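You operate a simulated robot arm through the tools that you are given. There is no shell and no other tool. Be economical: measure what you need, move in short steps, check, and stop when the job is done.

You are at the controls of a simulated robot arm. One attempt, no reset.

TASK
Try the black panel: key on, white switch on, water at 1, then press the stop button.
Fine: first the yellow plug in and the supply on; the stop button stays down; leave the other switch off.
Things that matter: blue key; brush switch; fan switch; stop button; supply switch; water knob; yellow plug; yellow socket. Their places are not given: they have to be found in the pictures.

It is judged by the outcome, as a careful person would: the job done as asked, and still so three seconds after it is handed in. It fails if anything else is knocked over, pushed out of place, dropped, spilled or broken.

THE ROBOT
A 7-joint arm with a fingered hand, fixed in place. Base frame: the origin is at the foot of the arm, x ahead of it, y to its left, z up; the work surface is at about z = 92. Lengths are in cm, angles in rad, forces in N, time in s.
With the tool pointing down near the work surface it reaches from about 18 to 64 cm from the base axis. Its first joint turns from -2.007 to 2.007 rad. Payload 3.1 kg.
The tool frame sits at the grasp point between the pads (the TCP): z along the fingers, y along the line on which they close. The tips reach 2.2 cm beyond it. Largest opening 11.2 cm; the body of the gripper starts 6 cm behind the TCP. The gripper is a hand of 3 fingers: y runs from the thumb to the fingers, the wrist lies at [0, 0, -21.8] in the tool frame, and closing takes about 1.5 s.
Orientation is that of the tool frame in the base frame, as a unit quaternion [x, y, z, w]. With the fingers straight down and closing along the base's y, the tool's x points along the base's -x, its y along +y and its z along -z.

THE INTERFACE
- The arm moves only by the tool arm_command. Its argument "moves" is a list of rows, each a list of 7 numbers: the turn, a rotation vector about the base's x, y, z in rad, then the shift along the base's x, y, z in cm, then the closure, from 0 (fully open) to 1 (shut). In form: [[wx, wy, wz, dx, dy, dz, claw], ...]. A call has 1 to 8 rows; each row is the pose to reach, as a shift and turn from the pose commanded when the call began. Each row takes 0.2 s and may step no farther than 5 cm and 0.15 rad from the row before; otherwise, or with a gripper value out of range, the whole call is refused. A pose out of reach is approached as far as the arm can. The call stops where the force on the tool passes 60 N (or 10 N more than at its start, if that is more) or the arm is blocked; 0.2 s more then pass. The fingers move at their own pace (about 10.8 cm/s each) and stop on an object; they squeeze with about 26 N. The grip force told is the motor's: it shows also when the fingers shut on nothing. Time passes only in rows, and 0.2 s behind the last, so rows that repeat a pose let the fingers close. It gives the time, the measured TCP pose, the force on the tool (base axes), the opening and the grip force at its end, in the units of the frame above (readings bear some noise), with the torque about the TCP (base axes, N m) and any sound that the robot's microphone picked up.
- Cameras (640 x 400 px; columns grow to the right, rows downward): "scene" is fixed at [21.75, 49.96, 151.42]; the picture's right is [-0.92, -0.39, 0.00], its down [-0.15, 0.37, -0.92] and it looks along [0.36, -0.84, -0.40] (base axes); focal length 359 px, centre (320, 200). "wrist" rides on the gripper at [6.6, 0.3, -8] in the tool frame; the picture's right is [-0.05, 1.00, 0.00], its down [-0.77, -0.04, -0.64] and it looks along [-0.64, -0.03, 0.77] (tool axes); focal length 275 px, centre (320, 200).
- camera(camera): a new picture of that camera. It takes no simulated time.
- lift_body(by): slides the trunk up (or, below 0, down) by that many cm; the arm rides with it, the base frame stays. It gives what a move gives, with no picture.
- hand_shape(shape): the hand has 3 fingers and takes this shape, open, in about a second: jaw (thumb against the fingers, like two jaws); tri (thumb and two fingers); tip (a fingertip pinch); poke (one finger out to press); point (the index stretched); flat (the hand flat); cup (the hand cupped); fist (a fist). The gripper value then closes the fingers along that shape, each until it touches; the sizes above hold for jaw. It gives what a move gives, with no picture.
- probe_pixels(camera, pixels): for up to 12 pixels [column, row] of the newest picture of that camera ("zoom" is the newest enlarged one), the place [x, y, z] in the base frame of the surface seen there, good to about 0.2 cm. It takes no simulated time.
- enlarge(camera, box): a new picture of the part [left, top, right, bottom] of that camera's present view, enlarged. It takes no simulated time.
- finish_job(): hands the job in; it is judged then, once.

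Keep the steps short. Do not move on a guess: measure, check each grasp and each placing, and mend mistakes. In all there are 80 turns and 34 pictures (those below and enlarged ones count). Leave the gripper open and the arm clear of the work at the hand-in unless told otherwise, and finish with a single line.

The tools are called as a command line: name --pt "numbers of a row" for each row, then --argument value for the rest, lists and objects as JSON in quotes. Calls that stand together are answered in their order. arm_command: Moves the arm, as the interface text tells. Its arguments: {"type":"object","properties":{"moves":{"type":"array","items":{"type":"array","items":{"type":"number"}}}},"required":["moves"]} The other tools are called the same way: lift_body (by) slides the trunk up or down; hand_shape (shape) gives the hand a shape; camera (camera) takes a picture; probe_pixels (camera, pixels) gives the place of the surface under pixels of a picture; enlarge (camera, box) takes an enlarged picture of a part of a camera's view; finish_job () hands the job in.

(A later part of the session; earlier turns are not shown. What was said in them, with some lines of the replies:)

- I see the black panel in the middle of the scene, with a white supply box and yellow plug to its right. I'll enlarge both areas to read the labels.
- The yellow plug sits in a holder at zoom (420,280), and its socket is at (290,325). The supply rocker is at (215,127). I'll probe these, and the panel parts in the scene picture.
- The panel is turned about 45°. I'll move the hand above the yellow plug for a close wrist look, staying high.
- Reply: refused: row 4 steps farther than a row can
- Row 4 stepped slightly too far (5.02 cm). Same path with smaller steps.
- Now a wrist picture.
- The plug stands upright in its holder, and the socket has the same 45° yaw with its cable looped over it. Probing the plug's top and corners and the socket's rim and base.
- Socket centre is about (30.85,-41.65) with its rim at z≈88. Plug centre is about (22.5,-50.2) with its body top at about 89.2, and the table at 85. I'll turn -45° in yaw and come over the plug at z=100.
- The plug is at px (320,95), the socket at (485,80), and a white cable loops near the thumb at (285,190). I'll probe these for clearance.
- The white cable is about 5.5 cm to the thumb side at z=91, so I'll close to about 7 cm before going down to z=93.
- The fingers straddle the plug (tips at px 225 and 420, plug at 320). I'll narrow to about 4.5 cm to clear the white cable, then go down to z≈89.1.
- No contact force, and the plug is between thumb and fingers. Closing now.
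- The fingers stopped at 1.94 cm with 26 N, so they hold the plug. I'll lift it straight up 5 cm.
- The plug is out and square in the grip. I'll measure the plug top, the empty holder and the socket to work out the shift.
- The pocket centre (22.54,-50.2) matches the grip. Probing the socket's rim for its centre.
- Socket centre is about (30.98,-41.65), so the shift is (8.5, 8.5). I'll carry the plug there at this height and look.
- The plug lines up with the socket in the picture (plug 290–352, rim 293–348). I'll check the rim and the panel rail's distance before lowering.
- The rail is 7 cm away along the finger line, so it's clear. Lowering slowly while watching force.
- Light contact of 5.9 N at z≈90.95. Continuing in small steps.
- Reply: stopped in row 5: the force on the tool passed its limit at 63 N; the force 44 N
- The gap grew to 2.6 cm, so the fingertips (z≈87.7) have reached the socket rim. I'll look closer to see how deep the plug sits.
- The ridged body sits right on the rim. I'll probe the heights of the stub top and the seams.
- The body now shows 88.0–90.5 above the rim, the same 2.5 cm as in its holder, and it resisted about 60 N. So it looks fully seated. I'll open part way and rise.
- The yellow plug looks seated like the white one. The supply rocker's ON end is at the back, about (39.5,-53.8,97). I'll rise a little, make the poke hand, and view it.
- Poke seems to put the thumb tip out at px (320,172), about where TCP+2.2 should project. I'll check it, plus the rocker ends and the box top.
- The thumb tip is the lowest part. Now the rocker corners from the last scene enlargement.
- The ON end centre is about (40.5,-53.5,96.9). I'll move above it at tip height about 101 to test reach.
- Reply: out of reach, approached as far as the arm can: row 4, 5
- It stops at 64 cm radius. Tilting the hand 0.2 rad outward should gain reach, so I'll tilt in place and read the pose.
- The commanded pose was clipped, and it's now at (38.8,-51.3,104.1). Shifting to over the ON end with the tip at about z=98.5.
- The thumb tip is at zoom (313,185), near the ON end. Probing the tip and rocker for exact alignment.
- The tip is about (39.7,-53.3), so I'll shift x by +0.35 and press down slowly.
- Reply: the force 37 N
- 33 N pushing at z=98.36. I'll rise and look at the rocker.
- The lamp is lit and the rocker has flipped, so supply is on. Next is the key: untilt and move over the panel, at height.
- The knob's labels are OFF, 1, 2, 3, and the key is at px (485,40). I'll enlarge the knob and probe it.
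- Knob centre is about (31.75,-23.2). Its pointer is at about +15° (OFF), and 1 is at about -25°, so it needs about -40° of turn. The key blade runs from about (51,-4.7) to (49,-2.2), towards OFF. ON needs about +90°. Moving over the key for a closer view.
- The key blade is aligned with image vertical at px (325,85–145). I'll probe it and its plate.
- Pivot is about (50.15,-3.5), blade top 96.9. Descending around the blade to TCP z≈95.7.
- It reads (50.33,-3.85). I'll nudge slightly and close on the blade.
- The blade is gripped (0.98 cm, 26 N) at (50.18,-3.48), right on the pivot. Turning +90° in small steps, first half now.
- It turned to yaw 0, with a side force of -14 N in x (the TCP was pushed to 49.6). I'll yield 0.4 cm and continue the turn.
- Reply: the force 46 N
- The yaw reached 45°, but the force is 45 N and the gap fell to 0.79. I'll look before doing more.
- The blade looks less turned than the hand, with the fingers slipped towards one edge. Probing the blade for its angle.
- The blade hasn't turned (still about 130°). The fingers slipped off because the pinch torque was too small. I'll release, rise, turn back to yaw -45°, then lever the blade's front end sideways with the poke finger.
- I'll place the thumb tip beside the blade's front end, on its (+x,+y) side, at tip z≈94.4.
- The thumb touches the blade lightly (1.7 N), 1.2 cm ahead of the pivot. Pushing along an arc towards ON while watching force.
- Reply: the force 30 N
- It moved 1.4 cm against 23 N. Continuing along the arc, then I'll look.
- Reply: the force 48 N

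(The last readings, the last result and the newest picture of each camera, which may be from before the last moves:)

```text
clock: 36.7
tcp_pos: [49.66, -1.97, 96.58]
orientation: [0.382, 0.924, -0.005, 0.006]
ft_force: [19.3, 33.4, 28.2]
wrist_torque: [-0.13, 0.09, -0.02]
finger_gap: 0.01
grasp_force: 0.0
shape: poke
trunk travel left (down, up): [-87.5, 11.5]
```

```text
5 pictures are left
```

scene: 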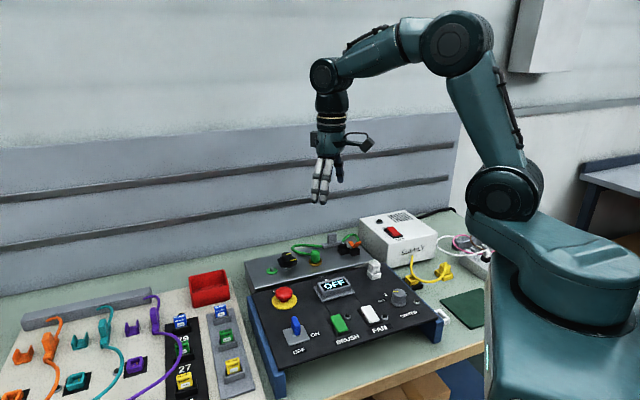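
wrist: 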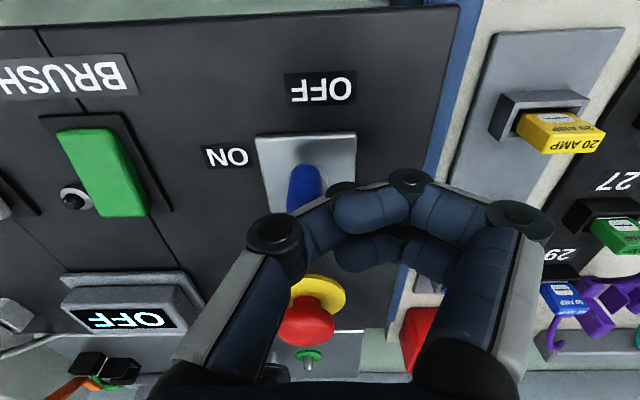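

The blade hasn't moved under about 38 N this way, so it's at its stop. Like a normal key switch, it should turn clockwise: its back end swings towards ON at the right. I'll retreat up, return to jaw, and come down around the blade again.

arm_command --pt "0 0 0 0.8 0.8 0.3 0" --pt "0 0 0 0.9 0.9 4.5 0" --pt "0 0 0 0.65 -0.5 8.5 0" --pt "0 0 0 0.65 -1.0 9 0"

hand_shape --shape "jaw"

arm_command --pt "0 0 0 0 0 0 0.5" --pt "0 0 0 0 0 0 0.5" --pt "0 0 0 0 0 0 0.5" --pt "0 0 0 0 0 0 0.5"

```text
clock: 37.7
tcp_pos: [49.96, -3.65, 105.46]
orientation: [0.383, 0.924, -0.002, 0.003]
ft_force: [-0.2, -0.1, 1.0]
wrist_torque: [-0.03, -0.01, -0.03]
finger_gap: 0.01
grasp_force: 0.1
shape: poke
trunk travel left (down, up): [-87.5, 11.5]
```

```text
clock: 38.6
tcp_pos: [50.12, -3.52, 105.42]
orientation: [0.383, 0.924, -0.004, 0.005]
ft_force: [-0.1, -0.5, -1.1]
wrist_torque: [-0.01, -0.01, 0.0]
finger_gap: 11.18
grasp_force: 0.1
shape: jaw
trunk travel left (down, up): [-87.5, 11.5]
```

```text
clock: 39.6
tcp_pos: [50.11, -3.63, 105.49]
orientation: [0.383, 0.924, -0.004, 0.004]
ft_force: [0.8, -0.5, -0.2]
wrist_torque: [0.02, 0.04, 0.01]
finger_gap: 5.67
grasp_force: 0.0
shape: jaw
trunk travel left (down, up): [-87.5, 11.5]
```

At (50.1,-3.58,105.45), right over the pivot. Descending to z≈95.8 and gripping.

arm_command --pt "0 0 0 0.05 0.08 -4 0.5" --pt "0 0 0 0.05 0.08 -7 0.5" --pt "0 0 0 0.05 0.08 -8.8 0.5" --pt "0 0 0 0.05 0.08 -9.7 0.6" --pt "0 0 0 0.05 0.08 -9.7 0.8" --pt "0 0 0 0.05 0.08 -9.7 1" --pt "0 0 0 0.05 0.08 -9.7 1" --pt "0 0 0 0.05 0.08 -9.7 1"

arm_command --pt "0 0 0 0 0 0 1" --pt "0 0 -0.1 0 0 0 1" --pt "0 0 -0.2 0 0 0 1" --pt "0 0 -0.3 0 0 0 1" --pt "0 0 -0.4 0 0 0 1"

```text
clock: 41.4
tcp_pos: [50.09, -3.43, 95.69]
orientation: [0.382, 0.924, -0.003, 0.004]
ft_force: [0.9, -0.7, 1.1]
wrist_torque: [-0.06, 0.03, -0.01]
finger_gap: 1.04
grasp_force: 25.9
shape: jaw
trunk travel left (down, up): [-87.5, 11.5]
```

```text
clock: 42.6
tcp_pos: [50.09, -3.32, 95.75]
orientation: [0.559, 0.829, -0.006, 0.002]
ft_force: [-0.6, 2.9, -5.7]
wrist_torque: [0.02, 0.06, 0.03]
finger_gap: 1.03
grasp_force: 26.1
shape: jaw
trunk travel left (down, up): [-87.5, 11.5]
```

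The forces are small this way (0.03 Nm), so the key is turning. Continuing clockwise.

arm_command --pt "0 0 -0.13 0 0 0 1" --pt "0 0 -0.26 0 0 0 1" --pt "0 0 -0.4 0 0 0 1" --pt "0 0 -0.53 0 0 0 1" --pt "0 0 -0.66 0 0 0 1" --pt "0 0 -0.8 0 0 0 1"

```text
clock: 44.0
tcp_pos: [50.26, -3.51, 95.86]
orientation: [0.838, 0.546, -0.005, 0.001]
ft_force: [-0.2, 1.1, -11.4]
wrist_torque: [-0.03, 0.04, 0.25]
finger_gap: 0.91
grasp_force: 26.0
shape: jaw
trunk travel left (down, up): [-87.5, 11.5]
```

69° done and torque is 0.25 Nm. A further step towards 90°.

arm_command --pt "0 0 -0.1 0 0 0 1" --pt "0 0 -0.2 0 0 0 1" --pt "0 0 -0.3 0 0 0 1" --pt "0 0 -0.37 0 0 0 1"

enlarge --camera "scene" --box '[240, 250, 440, 360]'

```text
clock: 45.0
tcp_pos: [50.28, -3.35, 95.84]
orientation: [0.924, 0.383, -0.005, 0.001]
ft_force: [2.2, 2.7, 2.2]
wrist_torque: [0.14, -0.3, 1.38]
finger_gap: 1.03
grasp_force: 26.1
shape: jaw
trunk travel left (down, up): [-87.5, 11.5]
```

```text
3.20 times, centred on (340, 305) of scene
```

zoom: 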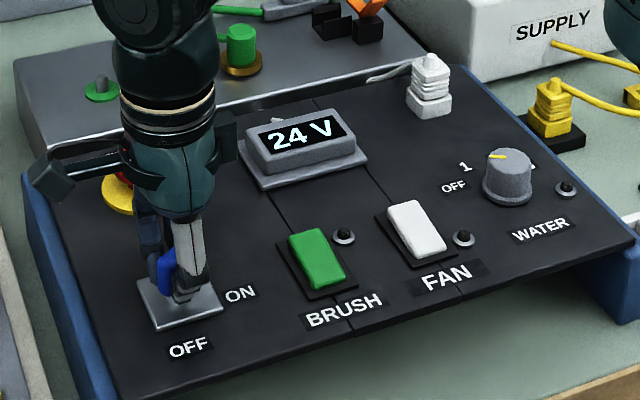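

The display reads 24 V, so the key is on. I'll release and rise, and probe the fan rocker, knob and stop button from this picture.

probe_pixels --camera "zoom" --pixels '[[391, 208], [413, 201], [445, 245], [419, 262], [402, 207], [432, 250], [416, 230], [488, 157], [503, 155], [508, 165], [320, 232], [380, 210]]'

arm_command --pt "0 0 0.03 0 0 0 0.8" --pt "0 0 0.03 0 0 0 0.6" --pt "0 0 0.03 0 0 0 0.6" --pt "0 0 0.03 0 0 3 0.6" --pt "0 0 0.03 0 0 7 0.6" --pt "0 0 0.03 0 0 11 0.6" --pt "0 0 0.17 -2 -2 12 0.6" --pt "0 0 0.31 -4 -4 13 0.6"

```text
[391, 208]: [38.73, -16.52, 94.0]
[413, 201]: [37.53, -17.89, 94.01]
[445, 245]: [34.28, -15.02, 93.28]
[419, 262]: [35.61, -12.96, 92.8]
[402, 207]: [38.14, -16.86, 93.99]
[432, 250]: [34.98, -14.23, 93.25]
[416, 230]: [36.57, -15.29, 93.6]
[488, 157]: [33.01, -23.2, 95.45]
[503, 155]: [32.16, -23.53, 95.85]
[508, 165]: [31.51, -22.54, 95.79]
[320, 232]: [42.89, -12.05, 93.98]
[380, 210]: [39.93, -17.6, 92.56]
```

```text
clock: 46.8
tcp_pos: [45.94, -7.58, 108.64]
orientation: [0.853, 0.522, -0.005, 0.001]
ft_force: [0.4, -0.4, -0.3]
wrist_torque: [0.03, -0.01, 0.0]
finger_gap: 4.4
grasp_force: 0.0
shape: jaw
trunk travel left (down, up): [-87.5, 11.5]
```

The fan rocker's raised back end is at (38.1,-17.2,94). I'll press at (37.8,-16.9). Moving over it, yaw back to -45°, poke shape.

arm_command --pt "0 0 0.14 -1 -1.2 0 0.6" --pt "0 0 0.28 -2 -2.4 0 0.6" --pt "0 0 0.42 -3 -3.6 0 0.6" --pt "0 0 0.56 -4 -4.8 0 0.6" --pt "0 0 0.7 -5 -6 0 0.6" --pt "0 0 0.84 -6 -7.2 0 0.6" --pt "0 0 0.98 -7 -8.4 -1 0.6" --pt "0 0 1.12 -8.1 -9.3 -2 0.6"

hand_shape --shape "poke"

arm_command --pt "0 0 0.137 0 0 -2 0" --pt "0 0 0.137 0 0 -4 0" --pt "0 0 0.137 0 0 -6 0" --pt "0 0 0.137 0 0 -6 0"

```text
clock: 48.6
tcp_pos: [37.98, -16.91, 106.76]
orientation: [0.445, 0.895, -0.003, 0.004]
ft_force: [0.7, 0.3, 0.1]
wrist_torque: [0.0, -0.03, -0.02]
finger_gap: 4.41
grasp_force: 0.0
shape: jaw
trunk travel left (down, up): [-87.5, 11.5]
```

```text
clock: 49.5
tcp_pos: [37.99, -16.88, 106.89]
orientation: [0.447, 0.894, -0.003, 0.004]
ft_force: [-0.5, -0.6, -0.6]
wrist_torque: [-0.02, 0.01, 0.04]
finger_gap: 0.01
grasp_force: 0.0
shape: poke
trunk travel left (down, up): [-87.5, 11.5]
```

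```text
clock: 50.5
tcp_pos: [38.02, -16.77, 100.6]
orientation: [0.384, 0.923, -0.002, 0.004]
ft_force: [0.9, -0.5, 0.0]
wrist_torque: [0.0, -0.01, 0.03]
finger_gap: 0.01
grasp_force: 0.1
shape: poke
trunk travel left (down, up): [-87.5, 11.5]
```

Over the target. Pressing down slowly from z=100.6.

arm_command --pt "0 0 0 -0.1 -0.1 -2 0" --pt "0 0 0 -0.1 -0.1 -3.6 0" --pt "0 0 0 -0.1 -0.1 -4.2 0" --pt "0 0 0 -0.1 -0.1 -4.6 0" --pt "0 0 0 -0.1 -0.1 -4.9 0" --pt "0 0 0 -0.1 -0.1 -5.2 0" --pt "0 0 0 -0.1 -0.1 -5.4 0"

```text
clock: 52.1
tcp_pos: [37.9, -17.09, 95.55]
orientation: [0.385, 0.923, -0.003, 0.006]
ft_force: [-1.4, -7.6, 27.9]
wrist_torque: [-0.03, 0.05, 0.03]
finger_gap: 0.0
grasp_force: 0.1
shape: poke
trunk travel left (down, up): [-87.5, 11.5]
```

28 N at z=95.55, much as with the supply switch. I'll rise, go above the water knob in jaw shape, and take one picture covering both.

arm_command --pt "0 0 0 0 0 4 0" --pt "0 0 0 0 0 8.5 0" --pt "0 0 0 -2 -2 9.5 0" --pt "0 0 0 -4 -4 9.5 0" --pt "0 0 0 -6.1 -6.1 9.5 0"

hand_shape --shape "jaw"

arm_command --pt "0 0 0 0 0 0 0.45" --pt "0 0 0 0 0 0 0.45" --pt "0 0 0 0 0 0 0.45"

camera --camera "wrist"

```text
clock: 53.3
tcp_pos: [31.79, -22.87, 104.92]
orientation: [0.383, 0.924, -0.003, 0.005]
ft_force: [-0.1, -0.6, 0.0]
wrist_torque: [0.0, -0.02, 0.0]
finger_gap: 0.02
grasp_force: 0.0
shape: poke
trunk travel left (down, up): [-87.5, 11.5]
```

```text
clock: 54.2
tcp_pos: [32.0, -22.98, 104.81]
orientation: [0.385, 0.923, -0.004, 0.005]
ft_force: [-0.1, 0.7, -0.5]
wrist_torque: [0.0, -0.02, -0.03]
finger_gap: 11.2
grasp_force: 0.0
shape: jaw
trunk travel left (down, up): [-87.5, 11.5]
```

```text
clock: 55.0
tcp_pos: [32.02, -23.05, 104.9]
orientation: [0.384, 0.923, -0.004, 0.004]
ft_force: [0.2, -0.1, -0.2]
wrist_torque: [-0.03, -0.01, -0.05]
finger_gap: 6.23
grasp_force: 0.0
shape: jaw
trunk travel left (down, up): [-87.5, 11.5]
```

```text
3 pictures are left
```

wrist: 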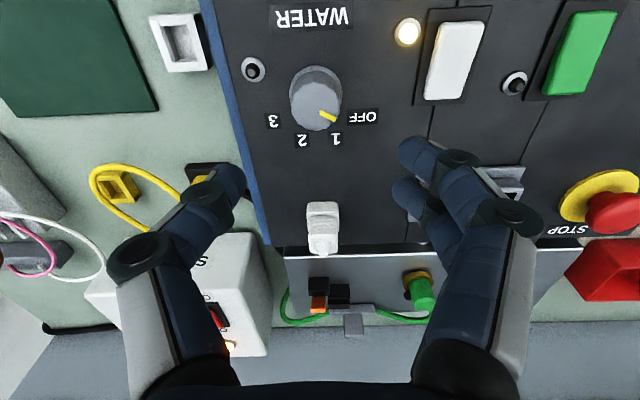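

The fan lamp is lit. Now exact probes of the knob, pointer and labels.

probe_pixels --camera "wrist" --pixels '[[321, 112], [335, 120], [363, 117], [335, 139], [301, 141], [272, 121], [294, 103], [336, 108], [312, 128], [316, 98], [315, 67], [253, 70]]'

```text
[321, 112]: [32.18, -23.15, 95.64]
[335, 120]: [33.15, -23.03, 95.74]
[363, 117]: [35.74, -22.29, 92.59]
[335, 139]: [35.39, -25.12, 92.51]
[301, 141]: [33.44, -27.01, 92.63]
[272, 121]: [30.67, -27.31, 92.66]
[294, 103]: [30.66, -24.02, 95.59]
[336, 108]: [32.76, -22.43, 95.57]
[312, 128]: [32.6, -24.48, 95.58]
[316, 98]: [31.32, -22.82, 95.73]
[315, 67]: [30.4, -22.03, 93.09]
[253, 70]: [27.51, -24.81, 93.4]
```

The knob centre is (31.8,-23.35). Pointer is at about 14° and label 1 at -26°, so the turn is -40°. Descending to z≈95.4 and gripping.

arm_command --pt "0 0 0 -0.17 -0.33 -4 0.45" --pt "0 0 0 -0.17 -0.33 -7 0.45" --pt "0 0 0 -0.17 -0.33 -8.7 0.45" --pt "0 0 0 -0.17 -0.33 -9.5 0.45" --pt "0 0 0 -0.17 -0.33 -9.5 0.7" --pt "0 0 0 -0.17 -0.33 -9.5 1" --pt "0 0 0 -0.17 -0.33 -9.5 1" --pt "0 0 0 -0.17 -0.33 -9.5 1"

```text
clock: 56.8
tcp_pos: [31.75, -23.46, 95.47]
orientation: [0.384, 0.923, -0.003, 0.004]
ft_force: [-0.6, -0.8, -0.5]
wrist_torque: [-0.02, -0.03, 0.01]
finger_gap: 2.63
grasp_force: 25.9
shape: jaw
trunk travel left (down, up): [-87.5, 11.5]
```

The knob is gripped (2.63 cm, 26 N, no side force). Turning -0.70 rad.

arm_command --pt "0 0 -0.12 0 0 0 1" --pt "0 0 -0.24 0 0 0 1" --pt "0 0 -0.36 0 0 0 1" --pt "0 0 -0.48 0 0 0 1" --pt "0 0 -0.6 0 0 0 1" --pt "0 0 -0.7 0 0 0 1" --pt "0 0 -0.7 0 0 0 1"

```text
clock: 58.4
tcp_pos: [31.8, -23.38, 95.51]
orientation: [0.679, 0.735, -0.004, 0.003]
ft_force: [1.8, -3.5, 7.8]
wrist_torque: [-0.09, -0.06, 0.03]
finger_gap: 2.66
grasp_force: 26.0
shape: jaw
trunk travel left (down, up): [-87.5, 11.5]
```

Turned with low resistance. Opening, rising, and checking the pointer.

arm_command --pt "0 0 0 0 0 0 0.7" --pt "0 0 0 0 0 0 0.45" --pt "0 0 0 0 0 0 0.45" --pt "0 0 0 0 0 3 0.45" --pt "0 0 0 0 0 6.5 0.45" --pt "0 0 0.1 0 0 10 0.45"

enlarge --camera "wrist" --box '[200, 0, 460, 160]'

```text
clock: 59.8
tcp_pos: [31.52, -23.36, 105.47]
orientation: [0.639, 0.769, -0.004, 0.003]
ft_force: [0.1, 0.3, -0.1]
wrist_torque: [0.01, -0.01, -0.04]
finger_gap: 6.12
grasp_force: 0.0
shape: jaw
out of reach, approached as far as the arm can: row 5
trunk travel left (down, up): [-87.5, 11.5]
```

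```text
2.46 times, centred on (330, 80) of wrist
```

zoom: 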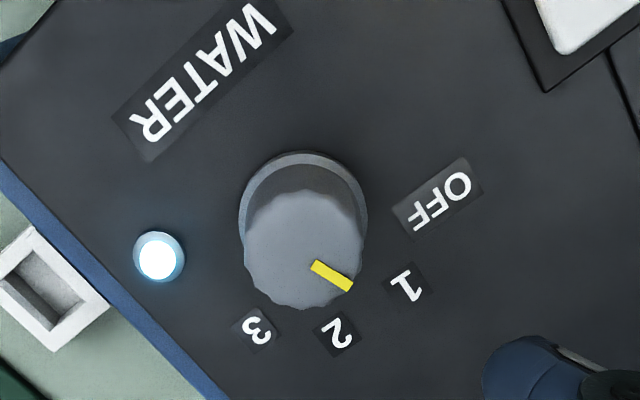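

probe_pixels --camera "zoom" --pixels '[[314, 264], [350, 287], [438, 200], [406, 284], [337, 333], [255, 330], [305, 248]]'

```text
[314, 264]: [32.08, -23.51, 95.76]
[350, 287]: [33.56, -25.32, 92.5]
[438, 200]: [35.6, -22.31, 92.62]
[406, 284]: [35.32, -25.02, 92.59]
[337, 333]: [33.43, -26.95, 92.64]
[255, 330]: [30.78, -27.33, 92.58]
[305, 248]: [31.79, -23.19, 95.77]
```

One probe fell off the knob's edge, so probing inside the pointer.

probe_pixels --camera "zoom" --pixels '[[343, 281], [336, 277], [325, 270], [318, 267]]'

```text
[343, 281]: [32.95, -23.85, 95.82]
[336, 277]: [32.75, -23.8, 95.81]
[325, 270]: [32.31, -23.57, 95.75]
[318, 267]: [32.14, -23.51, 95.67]
```

The pointer is at about -23° against label 1 at -26°, and the water lamp is lit, so water is at 1. Last is the stop button, centre (57.3,-11.95), top about 96. Moving over it in poke shape.

arm_command --pt "0 0 0.12 4 1.8 1 0.45" --pt "0 0 0.24 8.3 3.7 2 0.45" --pt "0 0 0.36 12.7 5.6 2 0.45" --pt "0 0 0.48 17.1 7.5 2 0.45" --pt "0 0 0.6 21.5 9.5 2 0.45" --pt "0 0 0.6 25.8 11.4 2 0.45" --pt "0 0 0.6 25.8 11.4 2 0.45"

hand_shape --shape "poke"

```text
clock: 61.4
tcp_pos: [57.23, -11.91, 107.71]
orientation: [0.384, 0.923, -0.002, 0.004]
ft_force: [0.2, 0.0, -0.9]
wrist_torque: [0.01, 0.0, 0.0]
finger_gap: 6.1
grasp_force: 0.1
shape: jaw
trunk travel left (down, up): [-87.5, 11.5]
```

```text
clock: 62.3
tcp_pos: [57.3, -11.98, 107.69]
orientation: [0.383, 0.924, -0.003, 0.004]
ft_force: [0.2, 0.2, 0.1]
wrist_torque: [0.0, -0.04, 0.0]
finger_gap: 0.01
grasp_force: 0.2
shape: poke
trunk travel left (down, up): [-87.5, 11.5]
```

Right over the button. Coming down to just above it, then pressing in small steps.

arm_command --pt "0 0 0 0.1 0.1 -4 0" --pt "0 0 0 0.1 0.1 -7.5 0" --pt "0 0 0 0.1 0.1 -8.6 0" --pt "0 0 0 0.1 0.1 -9.1 0" --pt "0 0 0 0.1 0.1 -9.5 0" --pt "0 0 0 0.1 0.1 -9.8 0" --pt "0 0 0 0.1 0.1 -10.1 0" --pt "0 0 0 0.1 0.1 -10.3 0"

```text
clock: 64.1
tcp_pos: [57.48, -11.8, 97.36]
orientation: [0.384, 0.923, -0.003, 0.006]
ft_force: [0.1, -2.7, 16.5]
wrist_torque: [-0.03, -0.06, -0.02]
finger_gap: 0.0
grasp_force: 0.1
shape: poke
trunk travel left (down, up): [-87.5, 11.5]
```

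16.5 N and the button is moving (tip about 95.2). Pressing further.

arm_command --pt "0 0 0 0 0 -0.2 0" --pt "0 0 0 0 0 -0.4 0" --pt "0 0 0 0 0 -0.6 0" --pt "0 0 0 0 0 -0.8 0"

```text
clock: 65.1
tcp_pos: [57.23, -11.9, 96.68]
orientation: [0.384, 0.923, -0.002, 0.007]
ft_force: [-4.4, -11.7, 34.4]
wrist_torque: [-0.08, -0.28, -0.08]
finger_gap: 0.01
grasp_force: 0.0
shape: poke
trunk travel left (down, up): [-87.5, 11.5]
```

34 N at z=96.7. I'll rise clear and look at the whole panel.

arm_command --pt "0 0 0 0 0 4 0" --pt "0 0 0 0 0 8.5 0" --pt "0 0 0 0 0 13 0" --pt "0 0 0 0 0 17.5 0" --pt "0 0 0 0 0 22 0" --pt "0 0 0 0 0 26 0"

hand_shape --shape "jaw"

enlarge --camera "scene" --box '[240, 210, 460, 350]'

```text
clock: 66.5
tcp_pos: [57.75, -11.74, 122.45]
orientation: [0.385, 0.923, -0.004, 0.005]
ft_force: [-0.1, 0.1, 0.2]
wrist_torque: [-0.03, -0.01, -0.02]
finger_gap: 0.0
grasp_force: 0.1
shape: poke
trunk travel left (down, up): [-87.5, 11.5]
```

```text
clock: 67.4
tcp_pos: [57.77, -11.9, 122.22]
orientation: [0.385, 0.923, -0.004, 0.005]
ft_force: [0.0, 0.1, 0.9]
wrist_torque: [0.01, 0.0, 0.0]
finger_gap: 11.2
grasp_force: 0.0
shape: jaw
trunk travel left (down, up): [-87.5, 11.5]
```

```text
2.86 times, centred on (350, 280) of scene
```

zoom: 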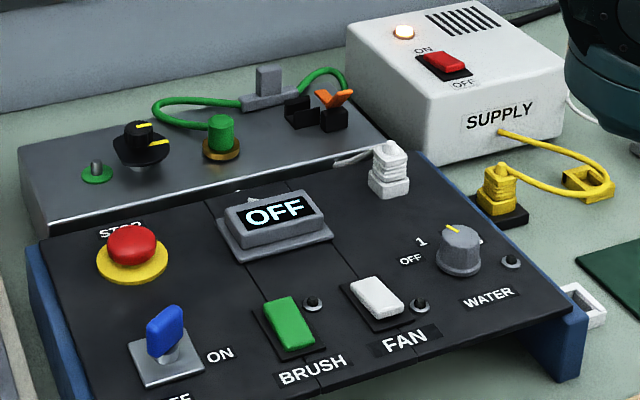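

The display is OFF, the lamps are out and the button sits lower. A quick probe to confirm the button height and both rockers.

probe_pixels --camera "zoom" --pixels '[[132, 235], [365, 285], [388, 310], [277, 305], [305, 345], [495, 167]]'

```text
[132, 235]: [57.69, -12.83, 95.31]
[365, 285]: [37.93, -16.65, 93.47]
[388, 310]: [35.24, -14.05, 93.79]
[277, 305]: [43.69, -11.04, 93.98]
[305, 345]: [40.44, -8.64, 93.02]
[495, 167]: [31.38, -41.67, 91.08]
```

The fan rocker is down at its back end (on), the brush rocker is unchanged (off), and the stop button stays latched down. The hand is open and clear, so I'm handing in.

finish_job

```text
The job is handed in.
```

Done: yellow plug in, supply on, key on, white fan switch on, water at 1, stop button pressed and staying down, and the brush switch left off.
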